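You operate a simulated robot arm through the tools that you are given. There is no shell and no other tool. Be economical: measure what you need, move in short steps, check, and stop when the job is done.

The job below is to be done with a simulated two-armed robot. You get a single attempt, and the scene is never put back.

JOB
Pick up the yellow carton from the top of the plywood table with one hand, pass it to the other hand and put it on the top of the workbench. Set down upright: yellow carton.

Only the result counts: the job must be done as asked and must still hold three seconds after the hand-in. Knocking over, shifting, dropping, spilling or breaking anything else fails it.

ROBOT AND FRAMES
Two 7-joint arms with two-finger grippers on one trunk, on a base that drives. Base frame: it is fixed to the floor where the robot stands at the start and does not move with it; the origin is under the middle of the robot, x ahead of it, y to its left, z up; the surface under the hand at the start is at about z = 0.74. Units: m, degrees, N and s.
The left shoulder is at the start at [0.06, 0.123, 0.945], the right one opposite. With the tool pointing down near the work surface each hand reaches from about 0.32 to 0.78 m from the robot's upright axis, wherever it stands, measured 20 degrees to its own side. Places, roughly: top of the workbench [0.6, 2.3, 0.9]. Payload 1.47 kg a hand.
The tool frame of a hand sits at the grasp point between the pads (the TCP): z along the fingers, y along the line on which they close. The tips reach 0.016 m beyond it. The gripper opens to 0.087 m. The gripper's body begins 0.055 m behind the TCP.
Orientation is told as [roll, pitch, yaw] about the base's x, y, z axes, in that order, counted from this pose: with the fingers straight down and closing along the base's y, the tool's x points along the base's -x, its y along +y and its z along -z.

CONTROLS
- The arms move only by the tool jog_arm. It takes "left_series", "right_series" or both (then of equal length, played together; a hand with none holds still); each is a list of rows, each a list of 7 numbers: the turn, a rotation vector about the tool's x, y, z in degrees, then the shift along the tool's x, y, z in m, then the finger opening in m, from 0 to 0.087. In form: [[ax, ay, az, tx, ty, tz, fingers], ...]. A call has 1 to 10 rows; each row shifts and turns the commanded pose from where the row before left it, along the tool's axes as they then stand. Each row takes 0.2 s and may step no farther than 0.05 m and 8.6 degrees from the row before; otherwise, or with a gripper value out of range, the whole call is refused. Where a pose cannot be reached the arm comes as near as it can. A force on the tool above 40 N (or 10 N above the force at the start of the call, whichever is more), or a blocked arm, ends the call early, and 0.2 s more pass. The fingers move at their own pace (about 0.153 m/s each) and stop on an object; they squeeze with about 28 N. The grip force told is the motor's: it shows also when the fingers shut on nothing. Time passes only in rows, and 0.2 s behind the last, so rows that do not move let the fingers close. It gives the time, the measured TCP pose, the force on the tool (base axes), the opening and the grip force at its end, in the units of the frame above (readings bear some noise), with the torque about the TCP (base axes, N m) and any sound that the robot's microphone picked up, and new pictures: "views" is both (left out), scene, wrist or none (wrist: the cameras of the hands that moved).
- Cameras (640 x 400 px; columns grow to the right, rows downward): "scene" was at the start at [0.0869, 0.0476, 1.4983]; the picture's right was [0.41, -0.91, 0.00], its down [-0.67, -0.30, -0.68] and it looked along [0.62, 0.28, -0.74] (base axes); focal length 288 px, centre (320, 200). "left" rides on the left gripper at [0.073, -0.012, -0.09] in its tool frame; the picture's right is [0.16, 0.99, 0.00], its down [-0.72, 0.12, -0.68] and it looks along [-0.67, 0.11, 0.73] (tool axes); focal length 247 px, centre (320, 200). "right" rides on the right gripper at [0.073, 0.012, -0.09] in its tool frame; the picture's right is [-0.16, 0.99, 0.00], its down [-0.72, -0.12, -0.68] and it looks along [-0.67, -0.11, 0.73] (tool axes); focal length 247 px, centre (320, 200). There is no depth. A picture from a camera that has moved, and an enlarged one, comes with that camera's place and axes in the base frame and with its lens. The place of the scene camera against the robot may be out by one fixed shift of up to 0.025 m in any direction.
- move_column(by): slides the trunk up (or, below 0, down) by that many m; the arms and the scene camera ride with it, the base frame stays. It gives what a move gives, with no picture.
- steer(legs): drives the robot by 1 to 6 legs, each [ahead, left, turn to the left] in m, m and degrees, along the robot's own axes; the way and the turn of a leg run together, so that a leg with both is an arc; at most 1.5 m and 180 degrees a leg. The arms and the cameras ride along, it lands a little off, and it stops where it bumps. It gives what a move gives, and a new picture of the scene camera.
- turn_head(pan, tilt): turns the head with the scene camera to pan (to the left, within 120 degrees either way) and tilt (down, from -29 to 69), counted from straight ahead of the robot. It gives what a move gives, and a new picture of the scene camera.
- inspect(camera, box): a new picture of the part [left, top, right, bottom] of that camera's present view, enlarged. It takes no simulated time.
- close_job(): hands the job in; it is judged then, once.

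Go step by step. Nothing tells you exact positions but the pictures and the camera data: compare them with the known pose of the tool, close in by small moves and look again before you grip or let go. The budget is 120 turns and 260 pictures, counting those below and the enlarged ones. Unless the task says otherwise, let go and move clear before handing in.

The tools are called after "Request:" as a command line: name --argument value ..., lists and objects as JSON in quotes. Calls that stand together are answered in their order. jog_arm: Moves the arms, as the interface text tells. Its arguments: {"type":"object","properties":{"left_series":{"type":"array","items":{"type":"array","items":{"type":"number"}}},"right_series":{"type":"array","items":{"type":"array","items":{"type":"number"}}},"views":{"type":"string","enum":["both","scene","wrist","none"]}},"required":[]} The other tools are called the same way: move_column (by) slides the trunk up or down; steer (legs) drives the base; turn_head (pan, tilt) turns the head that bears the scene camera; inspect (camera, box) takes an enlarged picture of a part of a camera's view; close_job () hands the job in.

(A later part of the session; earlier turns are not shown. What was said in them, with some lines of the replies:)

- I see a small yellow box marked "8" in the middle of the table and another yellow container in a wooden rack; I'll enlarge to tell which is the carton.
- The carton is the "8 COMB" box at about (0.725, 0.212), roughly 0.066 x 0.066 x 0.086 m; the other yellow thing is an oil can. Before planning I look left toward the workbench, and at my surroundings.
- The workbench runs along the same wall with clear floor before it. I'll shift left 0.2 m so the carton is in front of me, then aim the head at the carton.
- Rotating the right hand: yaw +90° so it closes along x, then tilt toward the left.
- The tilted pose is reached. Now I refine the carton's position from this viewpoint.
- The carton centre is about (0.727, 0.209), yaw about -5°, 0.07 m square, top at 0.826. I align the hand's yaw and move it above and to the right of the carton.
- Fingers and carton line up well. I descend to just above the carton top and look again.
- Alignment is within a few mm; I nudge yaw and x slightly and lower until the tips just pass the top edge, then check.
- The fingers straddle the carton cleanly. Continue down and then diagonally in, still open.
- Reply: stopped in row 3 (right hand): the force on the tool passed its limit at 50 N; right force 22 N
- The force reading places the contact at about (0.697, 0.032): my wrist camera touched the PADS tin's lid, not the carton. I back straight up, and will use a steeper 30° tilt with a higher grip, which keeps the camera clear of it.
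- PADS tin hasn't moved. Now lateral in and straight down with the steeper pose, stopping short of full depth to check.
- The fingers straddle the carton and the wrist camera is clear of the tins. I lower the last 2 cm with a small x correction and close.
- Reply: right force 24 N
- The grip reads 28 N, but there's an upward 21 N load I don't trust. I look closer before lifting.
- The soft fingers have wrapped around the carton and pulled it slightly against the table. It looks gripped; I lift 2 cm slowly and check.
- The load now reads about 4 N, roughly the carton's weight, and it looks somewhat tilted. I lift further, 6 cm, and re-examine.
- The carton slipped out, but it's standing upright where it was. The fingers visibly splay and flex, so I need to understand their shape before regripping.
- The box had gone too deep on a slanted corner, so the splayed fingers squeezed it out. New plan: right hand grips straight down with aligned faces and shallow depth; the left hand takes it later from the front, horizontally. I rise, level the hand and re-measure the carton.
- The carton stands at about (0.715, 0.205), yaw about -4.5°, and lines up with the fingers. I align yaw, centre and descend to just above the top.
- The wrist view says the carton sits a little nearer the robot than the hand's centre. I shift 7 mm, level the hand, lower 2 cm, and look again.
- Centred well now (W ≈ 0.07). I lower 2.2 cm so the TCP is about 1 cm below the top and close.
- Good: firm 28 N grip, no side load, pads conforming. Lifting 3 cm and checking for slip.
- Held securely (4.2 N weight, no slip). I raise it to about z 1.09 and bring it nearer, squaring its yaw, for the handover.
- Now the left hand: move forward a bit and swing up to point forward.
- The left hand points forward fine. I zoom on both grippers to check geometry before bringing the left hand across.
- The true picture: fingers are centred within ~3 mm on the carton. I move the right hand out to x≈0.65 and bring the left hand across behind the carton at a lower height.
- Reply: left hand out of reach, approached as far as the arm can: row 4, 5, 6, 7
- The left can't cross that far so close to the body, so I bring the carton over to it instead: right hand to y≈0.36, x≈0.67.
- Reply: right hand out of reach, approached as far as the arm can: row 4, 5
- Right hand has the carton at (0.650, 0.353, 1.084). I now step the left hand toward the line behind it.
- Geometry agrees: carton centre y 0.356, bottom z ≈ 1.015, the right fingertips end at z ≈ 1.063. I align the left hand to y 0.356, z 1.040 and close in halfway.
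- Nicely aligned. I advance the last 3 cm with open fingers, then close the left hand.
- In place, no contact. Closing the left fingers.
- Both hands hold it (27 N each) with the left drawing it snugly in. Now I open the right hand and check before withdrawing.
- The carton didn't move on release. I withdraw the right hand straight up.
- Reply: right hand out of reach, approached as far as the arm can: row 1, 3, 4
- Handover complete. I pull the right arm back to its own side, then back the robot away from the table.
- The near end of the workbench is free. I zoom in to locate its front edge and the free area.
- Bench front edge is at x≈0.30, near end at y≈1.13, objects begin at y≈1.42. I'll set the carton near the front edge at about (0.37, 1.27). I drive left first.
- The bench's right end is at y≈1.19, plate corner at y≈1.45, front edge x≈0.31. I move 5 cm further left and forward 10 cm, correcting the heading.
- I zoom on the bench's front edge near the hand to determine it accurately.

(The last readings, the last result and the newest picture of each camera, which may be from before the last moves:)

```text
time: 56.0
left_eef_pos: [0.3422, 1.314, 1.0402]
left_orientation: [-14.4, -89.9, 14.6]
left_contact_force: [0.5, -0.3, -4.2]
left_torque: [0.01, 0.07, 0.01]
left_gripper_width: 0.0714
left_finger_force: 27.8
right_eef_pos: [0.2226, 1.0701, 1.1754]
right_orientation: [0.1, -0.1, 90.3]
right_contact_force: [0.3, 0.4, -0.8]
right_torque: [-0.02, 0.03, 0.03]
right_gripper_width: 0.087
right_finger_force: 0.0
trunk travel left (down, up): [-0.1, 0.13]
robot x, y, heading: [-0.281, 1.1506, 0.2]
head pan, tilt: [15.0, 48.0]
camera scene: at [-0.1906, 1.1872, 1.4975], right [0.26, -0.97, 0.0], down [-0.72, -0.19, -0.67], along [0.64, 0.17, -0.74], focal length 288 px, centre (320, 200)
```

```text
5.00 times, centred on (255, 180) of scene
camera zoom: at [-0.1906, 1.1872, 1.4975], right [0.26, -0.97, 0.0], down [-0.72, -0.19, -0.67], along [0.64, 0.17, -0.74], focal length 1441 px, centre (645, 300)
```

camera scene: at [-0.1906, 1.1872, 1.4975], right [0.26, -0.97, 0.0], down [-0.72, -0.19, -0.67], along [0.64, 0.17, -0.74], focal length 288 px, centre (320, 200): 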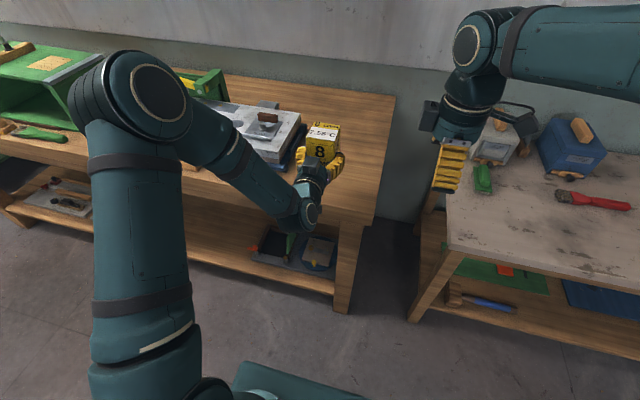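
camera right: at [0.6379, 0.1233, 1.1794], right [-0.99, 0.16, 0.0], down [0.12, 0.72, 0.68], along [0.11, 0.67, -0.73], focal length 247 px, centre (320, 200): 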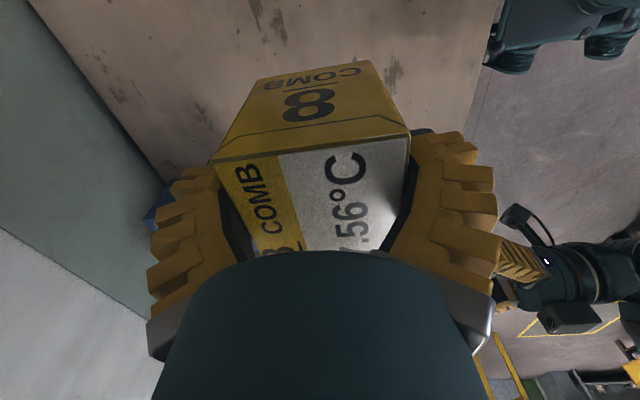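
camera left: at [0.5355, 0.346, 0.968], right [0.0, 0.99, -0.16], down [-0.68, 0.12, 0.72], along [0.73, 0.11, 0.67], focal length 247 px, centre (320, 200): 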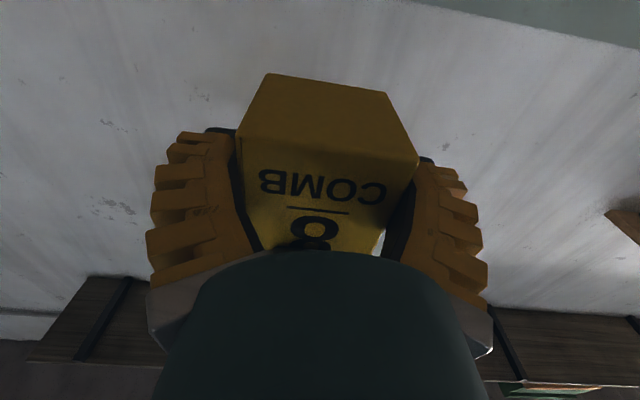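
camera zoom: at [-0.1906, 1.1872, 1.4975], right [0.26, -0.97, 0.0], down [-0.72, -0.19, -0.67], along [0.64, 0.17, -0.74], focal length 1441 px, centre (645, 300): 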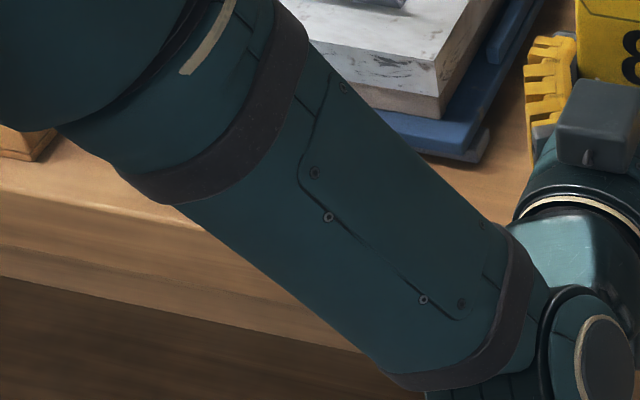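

Edge at x≈0.312; carton's near face is at 0.332. I advance 12 mm more, then lower the trunk 8.5 cm and look.

Request:
jog_arm --left_series '[[0, 0, 0, 0, 0, 0.006, 0.05], [0, 0, 0, 0, 0, 0.006, 0.05], [0, 0, 0, 0, 0, 0, 0.05]]' --views "none"

Request:
move_column --by -0.085

Request:
inspect --camera "scene" --box '[240, 100, 400, 230]'

Request:
inspect --camera "left" --box '[100, 40, 540, 315]'

```text
time: 56.8
left_eef_pos: [0.353, 1.3153, 1.0398]
left_orientation: [-6.6, -89.9, 6.6]
left_contact_force: [0.3, -0.2, -3.8]
left_torque: [0.02, 0.1, 0.0]
left_gripper_width: 0.0715
left_finger_force: 28.1
right_eef_pos: [0.2197, 1.0687, 1.1755]
right_orientation: [0.1, 0.0, 90.2]
right_contact_force: [-0.3, 1.0, -0.3]
right_torque: [-0.01, 0.0, 0.02]
right_gripper_width: 0.0869
right_finger_force: 0.1
trunk travel left (down, up): [-0.1, 0.13]
robot x, y, heading: [-0.2844, 1.1518, 0.1]
head pan, tilt: [15.0, 48.0]
```

```text
time: 58.0
left_eef_pos: [0.3545, 1.3154, 0.9574]
left_orientation: [-9.9, -90.0, 10.1]
left_contact_force: [-0.9, -0.4, -4.2]
left_torque: [0.01, 0.08, -0.03]
left_gripper_width: 0.0711
left_finger_force: 28.0
right_eef_pos: [0.2197, 1.0694, 1.0918]
right_orientation: [0.0, 0.0, 90.3]
right_contact_force: [0.4, 0.8, -0.3]
right_torque: [0.03, 0.03, -0.02]
right_gripper_width: 0.0867
right_finger_force: 0.1
trunk travel left (down, up): [-0.015, 0.215]
robot x, y, heading: [-0.2816, 1.1509, 0.5]
head pan, tilt: [15.0, 48.0]
```

```text
3.08 times, centred on (320, 165) of scene
camera zoom: at [-0.1924, 1.1865, 1.4128], right [0.26, -0.97, 0.0], down [-0.72, -0.19, -0.67], along [0.65, 0.18, -0.74], focal length 886 px, centre (320, 308)
```

zoom: 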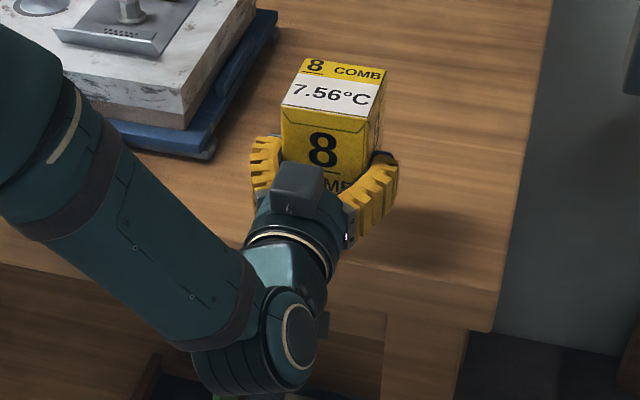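

```text
1.45 times, centred on (320, 178) of left
camera zoom: at [0.2632, 1.3036, 0.8829], right [0.0, 0.99, -0.16], down [-0.68, 0.11, 0.72], along [0.73, 0.11, 0.67], focal length 359 px, centre (320, 233)
```

zoom: 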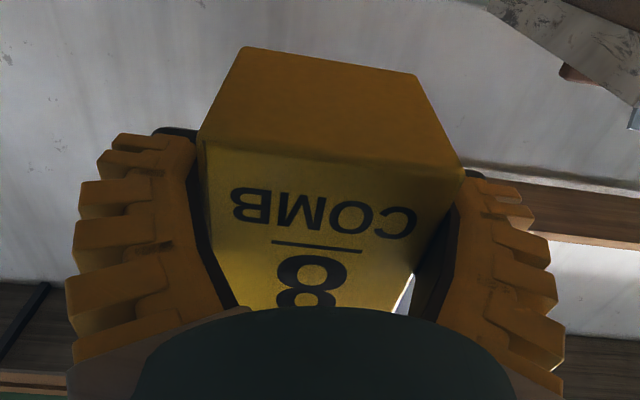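

The carton is unrotated in the grip and level. I lower 2.2 cm, then creep.

Request:
jog_arm --left_series '[[0, 0, 0, 0.01, 0, 0, 0.05], [0, 0, 0, 0.01, 0, 0, 0.05], [0, 0, 0, 0.003, 0, 0, 0.05], [0, 0, 0, 0, 0, 0, 0.05]]' --views "none"

Request:
inspect --camera "scene" --box '[280, 110, 380, 190]'

```text
time: 59.0
left_eef_pos: [0.3534, 1.3152, 0.9317]
left_orientation: [6.2, -90.0, -6.1]
left_contact_force: [0.3, 0.3, -3.2]
left_torque: [0.01, 0.07, 0.0]
left_gripper_width: 0.0713
left_finger_force: 28.4
right_eef_pos: [0.22, 1.0686, 1.09]
right_orientation: [0.0, 0.0, 90.2]
right_contact_force: [-0.5, 0.3, 0.1]
right_torque: [0.05, -0.02, 0.04]
right_gripper_width: 0.0871
right_finger_force: 0.2
trunk travel left (down, up): [-0.015, 0.215]
robot x, y, heading: [-0.2831, 1.1496, 0.3]
head pan, tilt: [15.0, 48.0]
```

```text
5.00 times, centred on (330, 150) of scene
camera zoom: at [-0.1922, 1.1866, 1.4126], right [0.26, -0.97, 0.0], down [-0.72, -0.19, -0.67], along [0.65, 0.17, -0.74], focal length 1441 px, centre (270, 450)
```

zoom: 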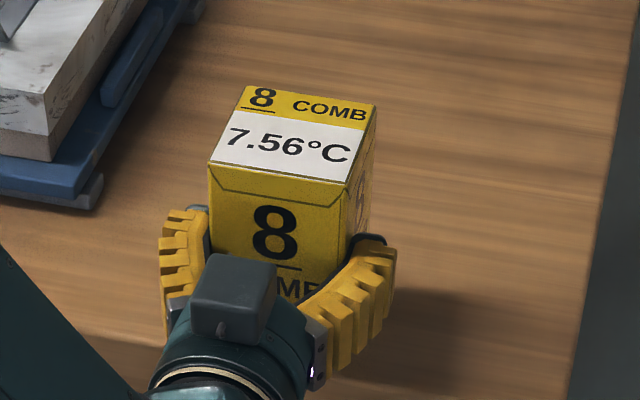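

Still carrying full weight (not touching). Creeping down.

Request:
jog_arm --left_series '[[0, 0, 0, 0.002, 0, 0, 0.05], [0, 0, 0, 0.002, 0, 0, 0.05], [0, 0, 0, 0, 0, 0, 0.05]]' --views "none"

```text
time: 59.8
left_eef_pos: [0.3544, 1.3141, 0.9285]
left_orientation: [-17.7, -89.8, 17.8]
left_contact_force: [-0.4, -0.1, -3.7]
left_torque: [0.0, 0.11, -0.02]
left_gripper_width: 0.0713
left_finger_force: 27.9
right_eef_pos: [0.22, 1.0694, 1.0904]
right_orientation: [0.1, 0.0, 90.3]
right_contact_force: [0.1, -1.3, 0.8]
right_torque: [0.02, -0.02, 0.01]
right_gripper_width: 0.087
right_finger_force: 0.1
trunk travel left (down, up): [-0.015, 0.215]
robot x, y, heading: [-0.2841, 1.1522, 0.3]
head pan, tilt: [15.0, 48.0]
```

Request:
jog_arm --left_series '[[0, 0, 0, 0.0015, 0, 0, 0.05], [0, 0, 0, 0.0015, 0, 0, 0.05], [0, 0, 0, 0, 0, 0, 0.05]]' --views "none"

```text
time: 60.6
left_eef_pos: [0.3527, 1.3139, 0.9263]
left_orientation: [-3.1, -89.9, 3.2]
left_contact_force: [0.0, 0.9, -3.4]
left_torque: [-0.02, 0.06, 0.01]
left_gripper_width: 0.0711
left_finger_force: 28.3
right_eef_pos: [0.22, 1.0689, 1.0913]
right_orientation: [0.0, 0.0, 90.1]
right_contact_force: [0.2, 0.9, 0.1]
right_torque: [0.01, 0.03, -0.03]
right_gripper_width: 0.0872
right_finger_force: 0.1
trunk travel left (down, up): [-0.015, 0.215]
robot x, y, heading: [-0.2855, 1.1507, 0.3]
head pan, tilt: [15.0, 48.0]
```

Not touching yet (z 0.926, still −3.4 N); I keep creeping in small steps.

Request:
jog_arm --left_series '[[0, 0, 0, 0.0015, 0, 0, 0.05], [0, 0, 0, 0.001, 0, 0, 0.05], [0, 0, 0, 0, 0, 0, 0.05]]' --views "none"

Request:
inspect --camera "scene" --box '[280, 110, 380, 190]'

```text
time: 61.4
left_eef_pos: [0.3542, 1.3132, 0.9227]
left_orientation: [-4.6, -89.8, 4.7]
left_contact_force: [0.6, -0.3, -3.7]
left_torque: [-0.03, 0.12, -0.03]
left_gripper_width: 0.0712
left_finger_force: 28.2
right_eef_pos: [0.2203, 1.0686, 1.0907]
right_orientation: [0.1, -0.1, 90.3]
right_contact_force: [0.1, 0.1, -0.8]
right_torque: [-0.02, 0.02, 0.03]
right_gripper_width: 0.0871
right_finger_force: 0.1
trunk travel left (down, up): [-0.015, 0.215]
robot x, y, heading: [-0.2843, 1.1535, 0.1]
head pan, tilt: [15.0, 48.0]
```

```text
5.00 times, centred on (330, 150) of scene
camera zoom: at [-0.1922, 1.1866, 1.4126], right [0.26, -0.97, 0.0], down [-0.72, -0.19, -0.67], along [0.65, 0.17, -0.74], focal length 1441 px, centre (270, 450)
```

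zoom: 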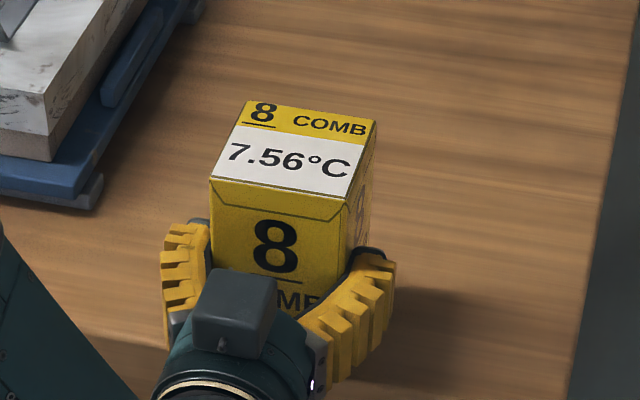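

Request:
jog_arm --left_series '[[0, 0, 0, 0.001, 0, 0, 0.05], [0, 0, 0, 0.001, 0, 0, 0.05], [0, 0, 0, 0.001, 0, 0, 0.05], [0, 0, 0, 0, 0, 0, 0.05]]' --views "none"

```text
time: 62.4
left_eef_pos: [0.3536, 1.3145, 0.9191]
left_orientation: [-10.4, -89.9, 10.6]
left_contact_force: [0.1, 1.0, -3.3]
left_torque: [-0.01, 0.07, -0.01]
left_gripper_width: 0.0712
left_finger_force: 28.1
right_eef_pos: [0.2202, 1.0687, 1.0904]
right_orientation: [0.0, 0.0, 90.2]
right_contact_force: [0.2, -0.7, 0.4]
right_torque: [0.03, -0.02, 0.0]
right_gripper_width: 0.087
right_finger_force: 0.0
trunk travel left (down, up): [-0.015, 0.215]
robot x, y, heading: [-0.2842, 1.1485, 0.1]
head pan, tilt: [15.0, 48.0]
```

Still no contact, so the bench top is slightly lower than nominal; continuing.

Request:
jog_arm --left_series '[[0, 0, 0, 0.001, 0, 0, 0.05], [0, 0, 0, 0.001, 0, 0, 0.05], [0, 0, 0, 0.001, 0, 0, 0.05], [0, 0, 0, 0, 0, 0, 0.05]]' --views "none"

Request:
turn_head --pan 25 --tilt 38

Request:
inspect --camera "scene" --box '[290, 150, 450, 270]'

```text
time: 63.4
left_eef_pos: [0.3534, 1.3143, 0.9172]
left_orientation: [-5.3, -90.0, 5.3]
left_contact_force: [0.2, 0.4, -4.1]
left_torque: [-0.02, 0.08, 0.05]
left_gripper_width: 0.0714
left_finger_force: 27.9
right_eef_pos: [0.2201, 1.0698, 1.0899]
right_orientation: [0.0, 0.0, 90.2]
right_contact_force: [-0.5, -0.4, 0.1]
right_torque: [-0.02, 0.03, -0.01]
right_gripper_width: 0.087
right_finger_force: 0.1
trunk travel left (down, up): [-0.015, 0.215]
robot x, y, heading: [-0.2823, 1.1516, -0.0]
head pan, tilt: [15.0, 48.0]
```

```text
time: 64.1
left_eef_pos: [0.3532, 1.3157, 0.9186]
left_orientation: [-6.1, -89.8, 6.2]
left_contact_force: [0.2, -0.4, -3.7]
left_torque: [-0.01, 0.08, 0.01]
left_gripper_width: 0.0711
left_finger_force: 28.5
right_eef_pos: [0.2202, 1.0688, 1.0894]
right_orientation: [-0.1, 0.0, 90.2]
right_contact_force: [-0.6, 0.6, -0.5]
right_torque: [-0.01, -0.01, -0.01]
right_gripper_width: 0.087
right_finger_force: 0.1
trunk travel left (down, up): [-0.015, 0.215]
robot x, y, heading: [-0.284, 1.1514, 0.4]
head pan, tilt: [25.0, 38.0]
camera scene: at [-0.1901, 1.2026, 1.427], right [0.42, -0.91, 0.0], down [-0.56, -0.26, -0.79], along [0.71, 0.33, -0.62], focal length 288 px, centre (320, 200)
```

scene: 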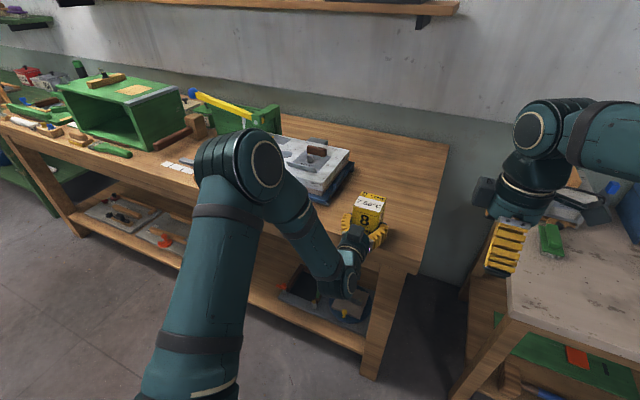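

```text
3.33 times, centred on (370, 210) of scene
camera zoom: at [-0.1901, 1.2026, 1.427], right [0.42, -0.91, 0.0], down [-0.56, -0.26, -0.79], along [0.71, 0.33, -0.62], focal length 960 px, centre (153, 167)
```

zoom: 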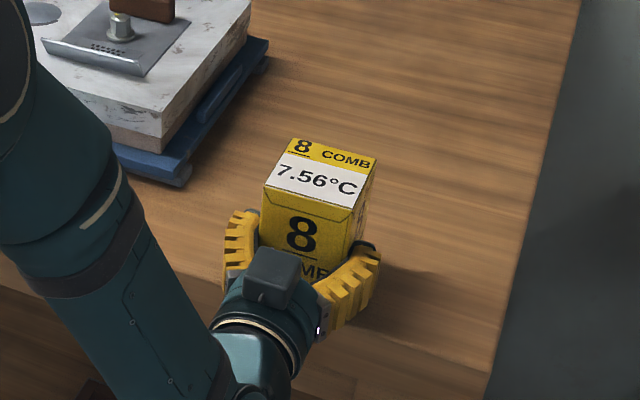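

Request:
inspect --camera "scene" --box '[360, 220, 440, 290]'

Request:
jog_arm --left_series '[[0, 0, 0, 0.001, 0, 0, 0.05], [0, 0, 0, 0.001, 0, 0, 0.05], [0, 0, 0, 0.001, 0, 0, 0.05], [0, 0, 0, 0, 0, 0, 0.05]]' --views "wrist"

```text
5.71 times, centred on (400, 255) of scene
camera zoom: at [-0.1901, 1.2026, 1.427], right [0.42, -0.91, 0.0], down [-0.56, -0.26, -0.79], along [0.71, 0.33, -0.62], focal length 1646 px, centre (-137, -114)
```

zoom: 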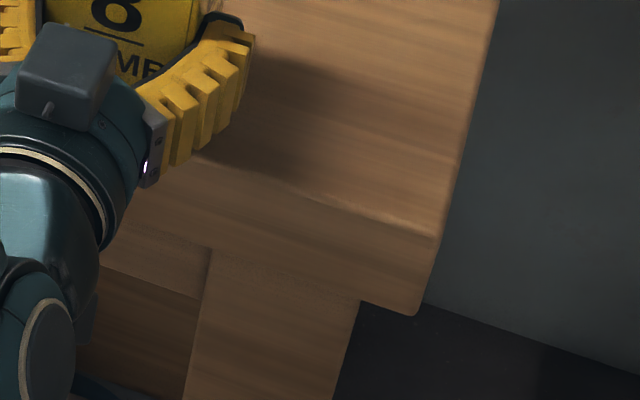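

```text
time: 65.1
left_eef_pos: [0.3526, 1.3155, 0.9129]
left_orientation: [-0.6, -89.9, 0.9]
left_contact_force: [-0.3, 0.3, -4.1]
left_torque: [0.01, 0.09, 0.01]
left_gripper_width: 0.0712
left_finger_force: 28.6
right_eef_pos: [0.2203, 1.0687, 1.0912]
right_orientation: [0.0, 0.0, 90.2]
right_contact_force: [-0.4, 0.1, 0.2]
right_torque: [-0.02, 0.02, -0.02]
right_gripper_width: 0.0871
right_finger_force: 0.2
trunk travel left (down, up): [-0.015, 0.215]
robot x, y, heading: [-0.2855, 1.1485, 0.2]
head pan, tilt: [25.0, 38.0]
camera left: at [0.2631, 1.3036, 0.841], right [0.0, 0.99, -0.16], down [-0.68, 0.11, 0.72], along [0.73, 0.11, 0.67], focal length 247 px, centre (320, 200)
```

left: 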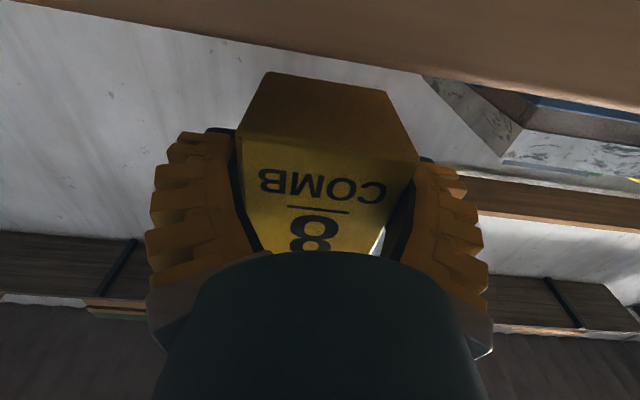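

Valuable view: the left wrist camera sees the bench edge from below. Triangulating, the bench top is at z≈0.859 and its edge at x≈0.345. I move 3.7 cm forward so the carton is well on the bench.

Request:
jog_arm --left_series '[[0, 0, 0, 0, 0, 0.012, 0.05], [0, 0, 0, 0, 0, 0.012, 0.05], [0, 0, 0, 0, 0, 0.012, 0.05], [0, 0, 0, 0, 0, 0, 0.05]]' --views "wrist"

Request:
inspect --camera "scene" --box '[290, 150, 450, 270]'

```text
time: 66.1
left_eef_pos: [0.3905, 1.3145, 0.9139]
left_orientation: [-11.4, -89.9, 11.6]
left_contact_force: [-0.5, -0.5, -3.9]
left_torque: [-0.03, 0.11, 0.0]
left_gripper_width: 0.0714
left_finger_force: 27.7
right_eef_pos: [0.2207, 1.0687, 1.0905]
right_orientation: [0.0, 0.0, 90.2]
right_contact_force: [0.2, -0.5, 0.8]
right_torque: [0.03, -0.04, -0.03]
right_gripper_width: 0.0869
right_finger_force: 0.0
trunk travel left (down, up): [-0.015, 0.215]
robot x, y, heading: [-0.2823, 1.1507, 0.0]
head pan, tilt: [25.0, 38.0]
camera left: at [0.3006, 1.3033, 0.8411], right [0.0, 0.99, -0.16], down [-0.68, 0.11, 0.72], along [0.73, 0.11, 0.67], focal length 247 px, centre (320, 200)
```

left: 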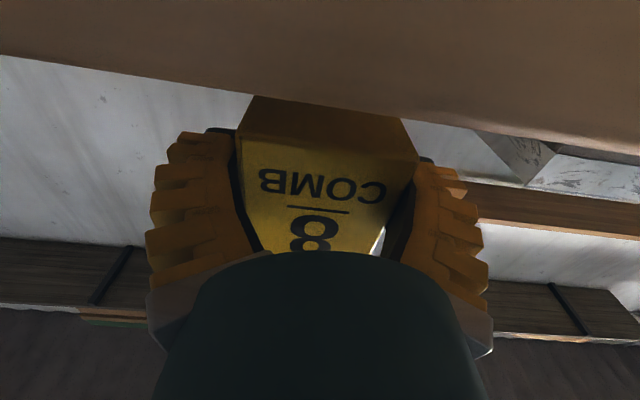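

```text
3.33 times, centred on (370, 210) of scene
camera zoom: at [-0.1902, 1.2027, 1.4271], right [0.43, -0.91, 0.0], down [-0.56, -0.26, -0.79], along [0.71, 0.34, -0.62], focal length 960 px, centre (153, 167)
```

zoom: 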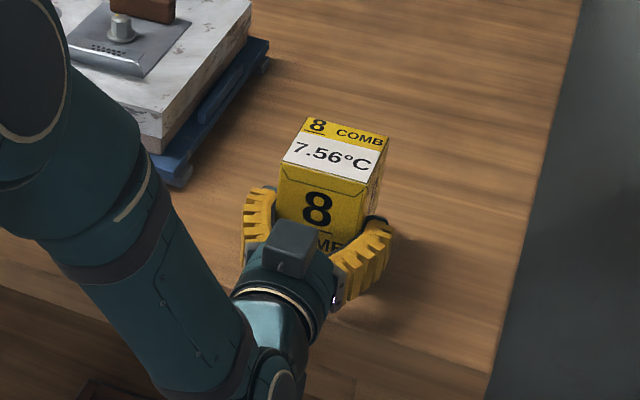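

Confirmed: edge x=0.343, top z≈0.858. Carton near face is now 3.7 cm inside. Lowering 2.2 cm, then creeping.

Request:
jog_arm --left_series '[[0, 0, 0, 0.006, 0, 0, 0.05], [0, 0, 0, 0.006, 0, 0, 0.05], [0, 0, 0, 0.006, 0, 0, 0.05], [0, 0, 0, 0.004, 0, 0, 0.05], [0, 0, 0, 0, 0, 0, 0.05]]' --views "none"

Request:
jog_arm --left_series '[[0, 0, 0, 0.001, 0, 0, 0.05], [0, 0, 0, 0.001, 0, 0, 0.05], [0, 0, 0, 0.001, 0, 0, 0.05], [0, 0, 0, 0, 0, 0, 0.05]]' --views "wrist"

```text
time: 67.3
left_eef_pos: [0.3896, 1.3137, 0.8917]
left_orientation: [0.0, -89.8, 0.2]
left_contact_force: [-0.6, 0.1, -3.4]
left_torque: [-0.02, 0.08, 0.0]
left_gripper_width: 0.0713
left_finger_force: 27.7
right_eef_pos: [0.2197, 1.0691, 1.0908]
right_orientation: [0.0, 0.1, 90.2]
right_contact_force: [-0.3, 0.0, -0.7]
right_torque: [-0.04, 0.01, -0.04]
right_gripper_width: 0.0868
right_finger_force: 0.1
trunk travel left (down, up): [-0.015, 0.215]
robot x, y, heading: [-0.2851, 1.1518, 0.4]
head pan, tilt: [25.0, 38.0]
```

```text
time: 68.3
left_eef_pos: [0.3889, 1.3162, 0.89]
left_orientation: [-178.3, -89.9, 178.5]
left_contact_force: [-0.9, -0.2, 1.7]
left_torque: [0.17, -0.21, 0.04]
left_gripper_width: 0.0712
left_finger_force: 28.4
right_eef_pos: [0.2199, 1.0687, 1.0907]
right_orientation: [0.1, 0.0, 90.2]
right_contact_force: [0.3, -0.1, 0.2]
right_torque: [-0.02, -0.02, -0.01]
right_gripper_width: 0.0868
right_finger_force: 0.0
trunk travel left (down, up): [-0.015, 0.215]
robot x, y, heading: [-0.2843, 1.1513, 0.3]
head pan, tilt: [25.0, 38.0]
camera left: at [0.2997, 1.3034, 0.8164], right [0.0, 0.99, -0.16], down [-0.68, 0.11, 0.72], along [0.73, 0.11, 0.67], focal length 247 px, centre (320, 200)
```

left: 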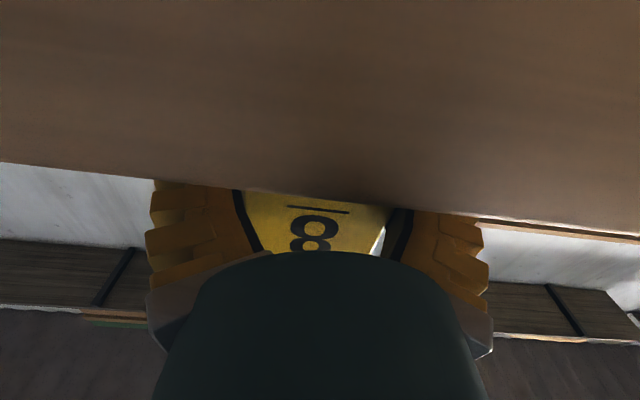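

Contact: about 5 N support, first at the far-left bottom corner (sub-degree tilt). I press 1.5 mm more to seat it, then check.

Request:
jog_arm --left_series '[[0, 0, 0, 0.001, 0, 0, 0.05], [0, 0, 0, 0.0005, 0, 0, 0.05], [0, 0, 0, 0, 0, 0, 0.05]]' --views "none"

Request:
inspect --camera "scene" --box '[310, 160, 410, 240]'

```text
time: 69.1
left_eef_pos: [0.3892, 1.3147, 0.8879]
left_orientation: [-160.7, -89.9, 160.9]
left_contact_force: [2.6, 0.2, 7.7]
left_torque: [-0.02, -0.62, 0.02]
left_gripper_width: 0.0713
left_finger_force: 28.1
right_eef_pos: [0.2196, 1.0691, 1.0911]
right_orientation: [0.0, 0.1, 90.2]
right_contact_force: [0.1, 0.2, 0.1]
right_torque: [0.03, 0.0, 0.0]
right_gripper_width: 0.087
right_finger_force: 0.1
trunk travel left (down, up): [-0.015, 0.215]
robot x, y, heading: [-0.2836, 1.1492, 0.2]
head pan, tilt: [25.0, 38.0]
```

```text
5.00 times, centred on (360, 200) of scene
camera zoom: at [-0.1909, 1.2024, 1.4272], right [0.43, -0.91, 0.0], down [-0.56, -0.26, -0.79], along [0.71, 0.34, -0.62], focal length 1441 px, centre (120, 200)
```

zoom: 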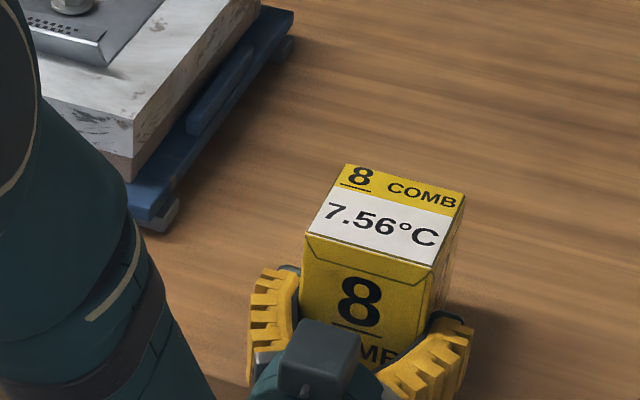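

Seated. Opening the left hand gently.

Request:
jog_arm --left_series '[[0, 0, 0, 0, 0, 0, 0.072], [0, 0, 0, 0, 0, 0, 0.076], [0, 0, 0, 0, 0, 0, 0.08], [0, 0, 0, 0, 0, 0, 0.084], [0, 0, 0, 0, 0, 0, 0.087], [0, 0, 0, 0, 0, 0, 0.087]]' --views "wrist"

Request:
inspect --camera "scene" --box '[310, 160, 410, 240]'

```text
time: 70.5
left_eef_pos: [0.3891, 1.3142, 0.8872]
left_orientation: [-8.9, -90.0, 9.1]
left_contact_force: [-0.7, 0.0, 0.9]
left_torque: [0.0, 0.03, 0.03]
left_gripper_width: 0.0871
left_finger_force: 0.1
right_eef_pos: [0.2203, 1.0684, 1.0901]
right_orientation: [0.0, 0.0, 90.2]
right_contact_force: [0.3, 0.2, -0.1]
right_torque: [-0.05, 0.02, 0.0]
right_gripper_width: 0.0868
right_finger_force: 0.0
trunk travel left (down, up): [-0.015, 0.215]
robot x, y, heading: [-0.2858, 1.1502, 0.3]
head pan, tilt: [25.0, 38.0]
camera left: at [0.299, 1.3037, 0.8147], right [0.0, 0.99, -0.16], down [-0.68, 0.11, 0.72], along [0.73, 0.11, 0.67], focal length 247 px, centre (320, 200)
```

left: 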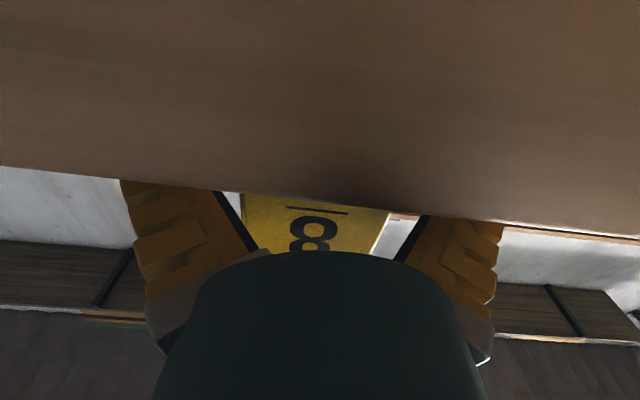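

```text
5.00 times, centred on (360, 200) of scene
camera zoom: at [-0.1905, 1.2026, 1.4271], right [0.43, -0.91, 0.0], down [-0.56, -0.26, -0.79], along [0.71, 0.34, -0.62], focal length 1441 px, centre (120, 200)
```

zoom: 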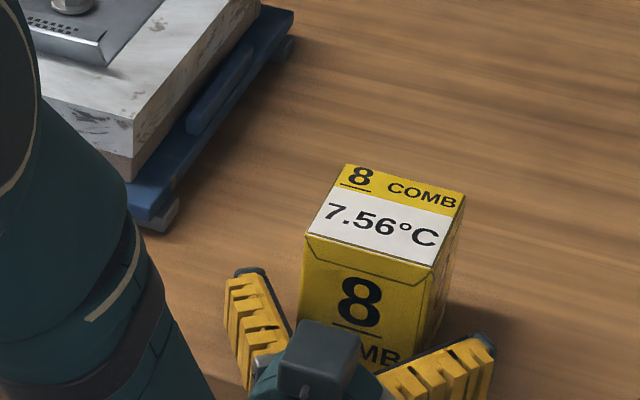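

Released and standing. I withdraw the hand straight back and then reverse the base.

Request:
jog_arm --left_series '[[0, 0, 0, 0, 0, -0.015, 0.087], [0, 0, 0, 0, 0, -0.02, 0.087], [0, 0, 0, 0, 0, -0.025, 0.087], [0, 0, 0, 0, 0, -0.025, 0.087], [0, 0, 0, 0, 0, 0, 0.087]]' --views "none"

Request:
steer --legs '[[-0.25, 0, 0]]'

Request:
inspect --camera "scene" --box '[280, 100, 440, 220]'

```text
time: 71.7
left_eef_pos: [0.3032, 1.313, 0.8885]
left_orientation: [-10.3, -90.0, 10.3]
left_contact_force: [0.4, 0.9, 0.4]
left_torque: [-0.02, 0.04, 0.02]
left_gripper_width: 0.0869
left_finger_force: 0.2
right_eef_pos: [0.221, 1.0694, 1.0913]
right_orientation: [0.1, 0.1, 90.2]
right_contact_force: [-0.5, -0.1, 0.0]
right_torque: [-0.02, -0.02, -0.03]
right_gripper_width: 0.0872
right_finger_force: 0.0
trunk travel left (down, up): [-0.015, 0.215]
robot x, y, heading: [-0.2829, 1.1478, 0.4]
head pan, tilt: [25.0, 38.0]
```

```text
time: 73.6
left_eef_pos: [0.0484, 1.3131, 0.8881]
left_orientation: [-49.7, -90.0, 49.6]
left_contact_force: [0.0, 0.5, 0.0]
left_torque: [-0.03, 0.03, -0.01]
left_gripper_width: 0.087
left_finger_force: 0.1
right_eef_pos: [-0.0352, 1.0672, 1.0907]
right_orientation: [0.0, 0.0, 90.1]
right_contact_force: [0.3, -0.1, 0.6]
right_torque: [0.01, -0.04, -0.03]
right_gripper_width: 0.0871
right_finger_force: 0.0
trunk travel left (down, up): [-0.015, 0.215]
robot x, y, heading: [-0.5384, 1.1452, -0.1]
head pan, tilt: [25.0, 38.0]
camera scene: at [-0.4462, 1.2019, 1.4272], right [0.42, -0.91, 0.0], down [-0.56, -0.26, -0.79], along [0.71, 0.33, -0.62], focal length 288 px, centre (320, 200)
```

scene: 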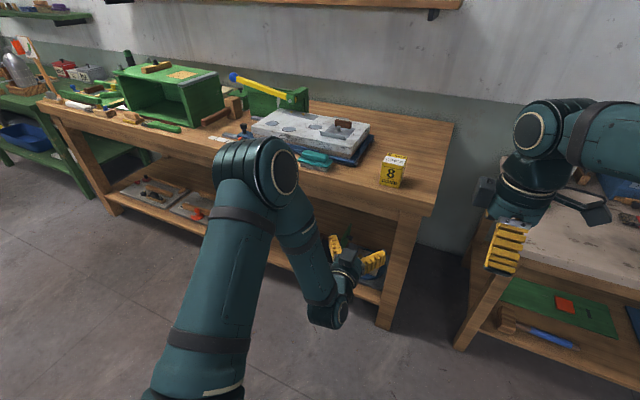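

```text
3.33 times, centred on (360, 160) of scene
camera zoom: at [-0.4462, 1.2019, 1.4272], right [0.42, -0.91, 0.0], down [-0.56, -0.26, -0.79], along [0.71, 0.33, -0.62], focal length 960 px, centre (187, 333)
```

zoom: 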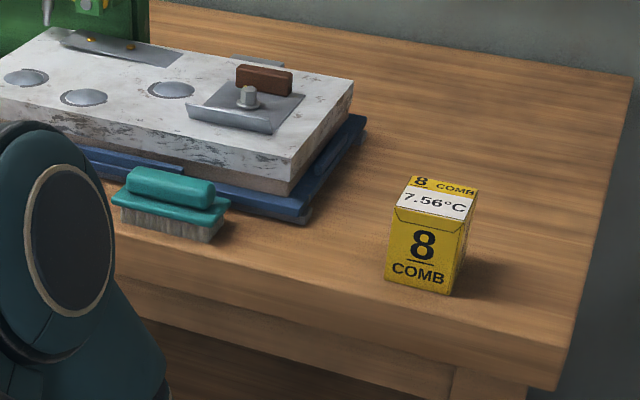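

The carton is standing upright on the workbench and both hands are clear of it, with nothing else disturbed. Handing in.

Request:
close_job

```text
The job is handed in.
```

I picked up the yellow carton with the right hand, passed it to the left and set it upright on the workbench top near its front edge. I then moved both hands clear and handed the job in.

- **First grip:** The first grip slipped, and the carton dropped about 2 cm back onto the plywood table. It stayed upright, and the second grip held.
- **Contact with the PADS tin:** Before that, the right wrist camera pressed briefly on the lid of the grey PADS tin. The tin showed no movement in the pictures taken straight after.
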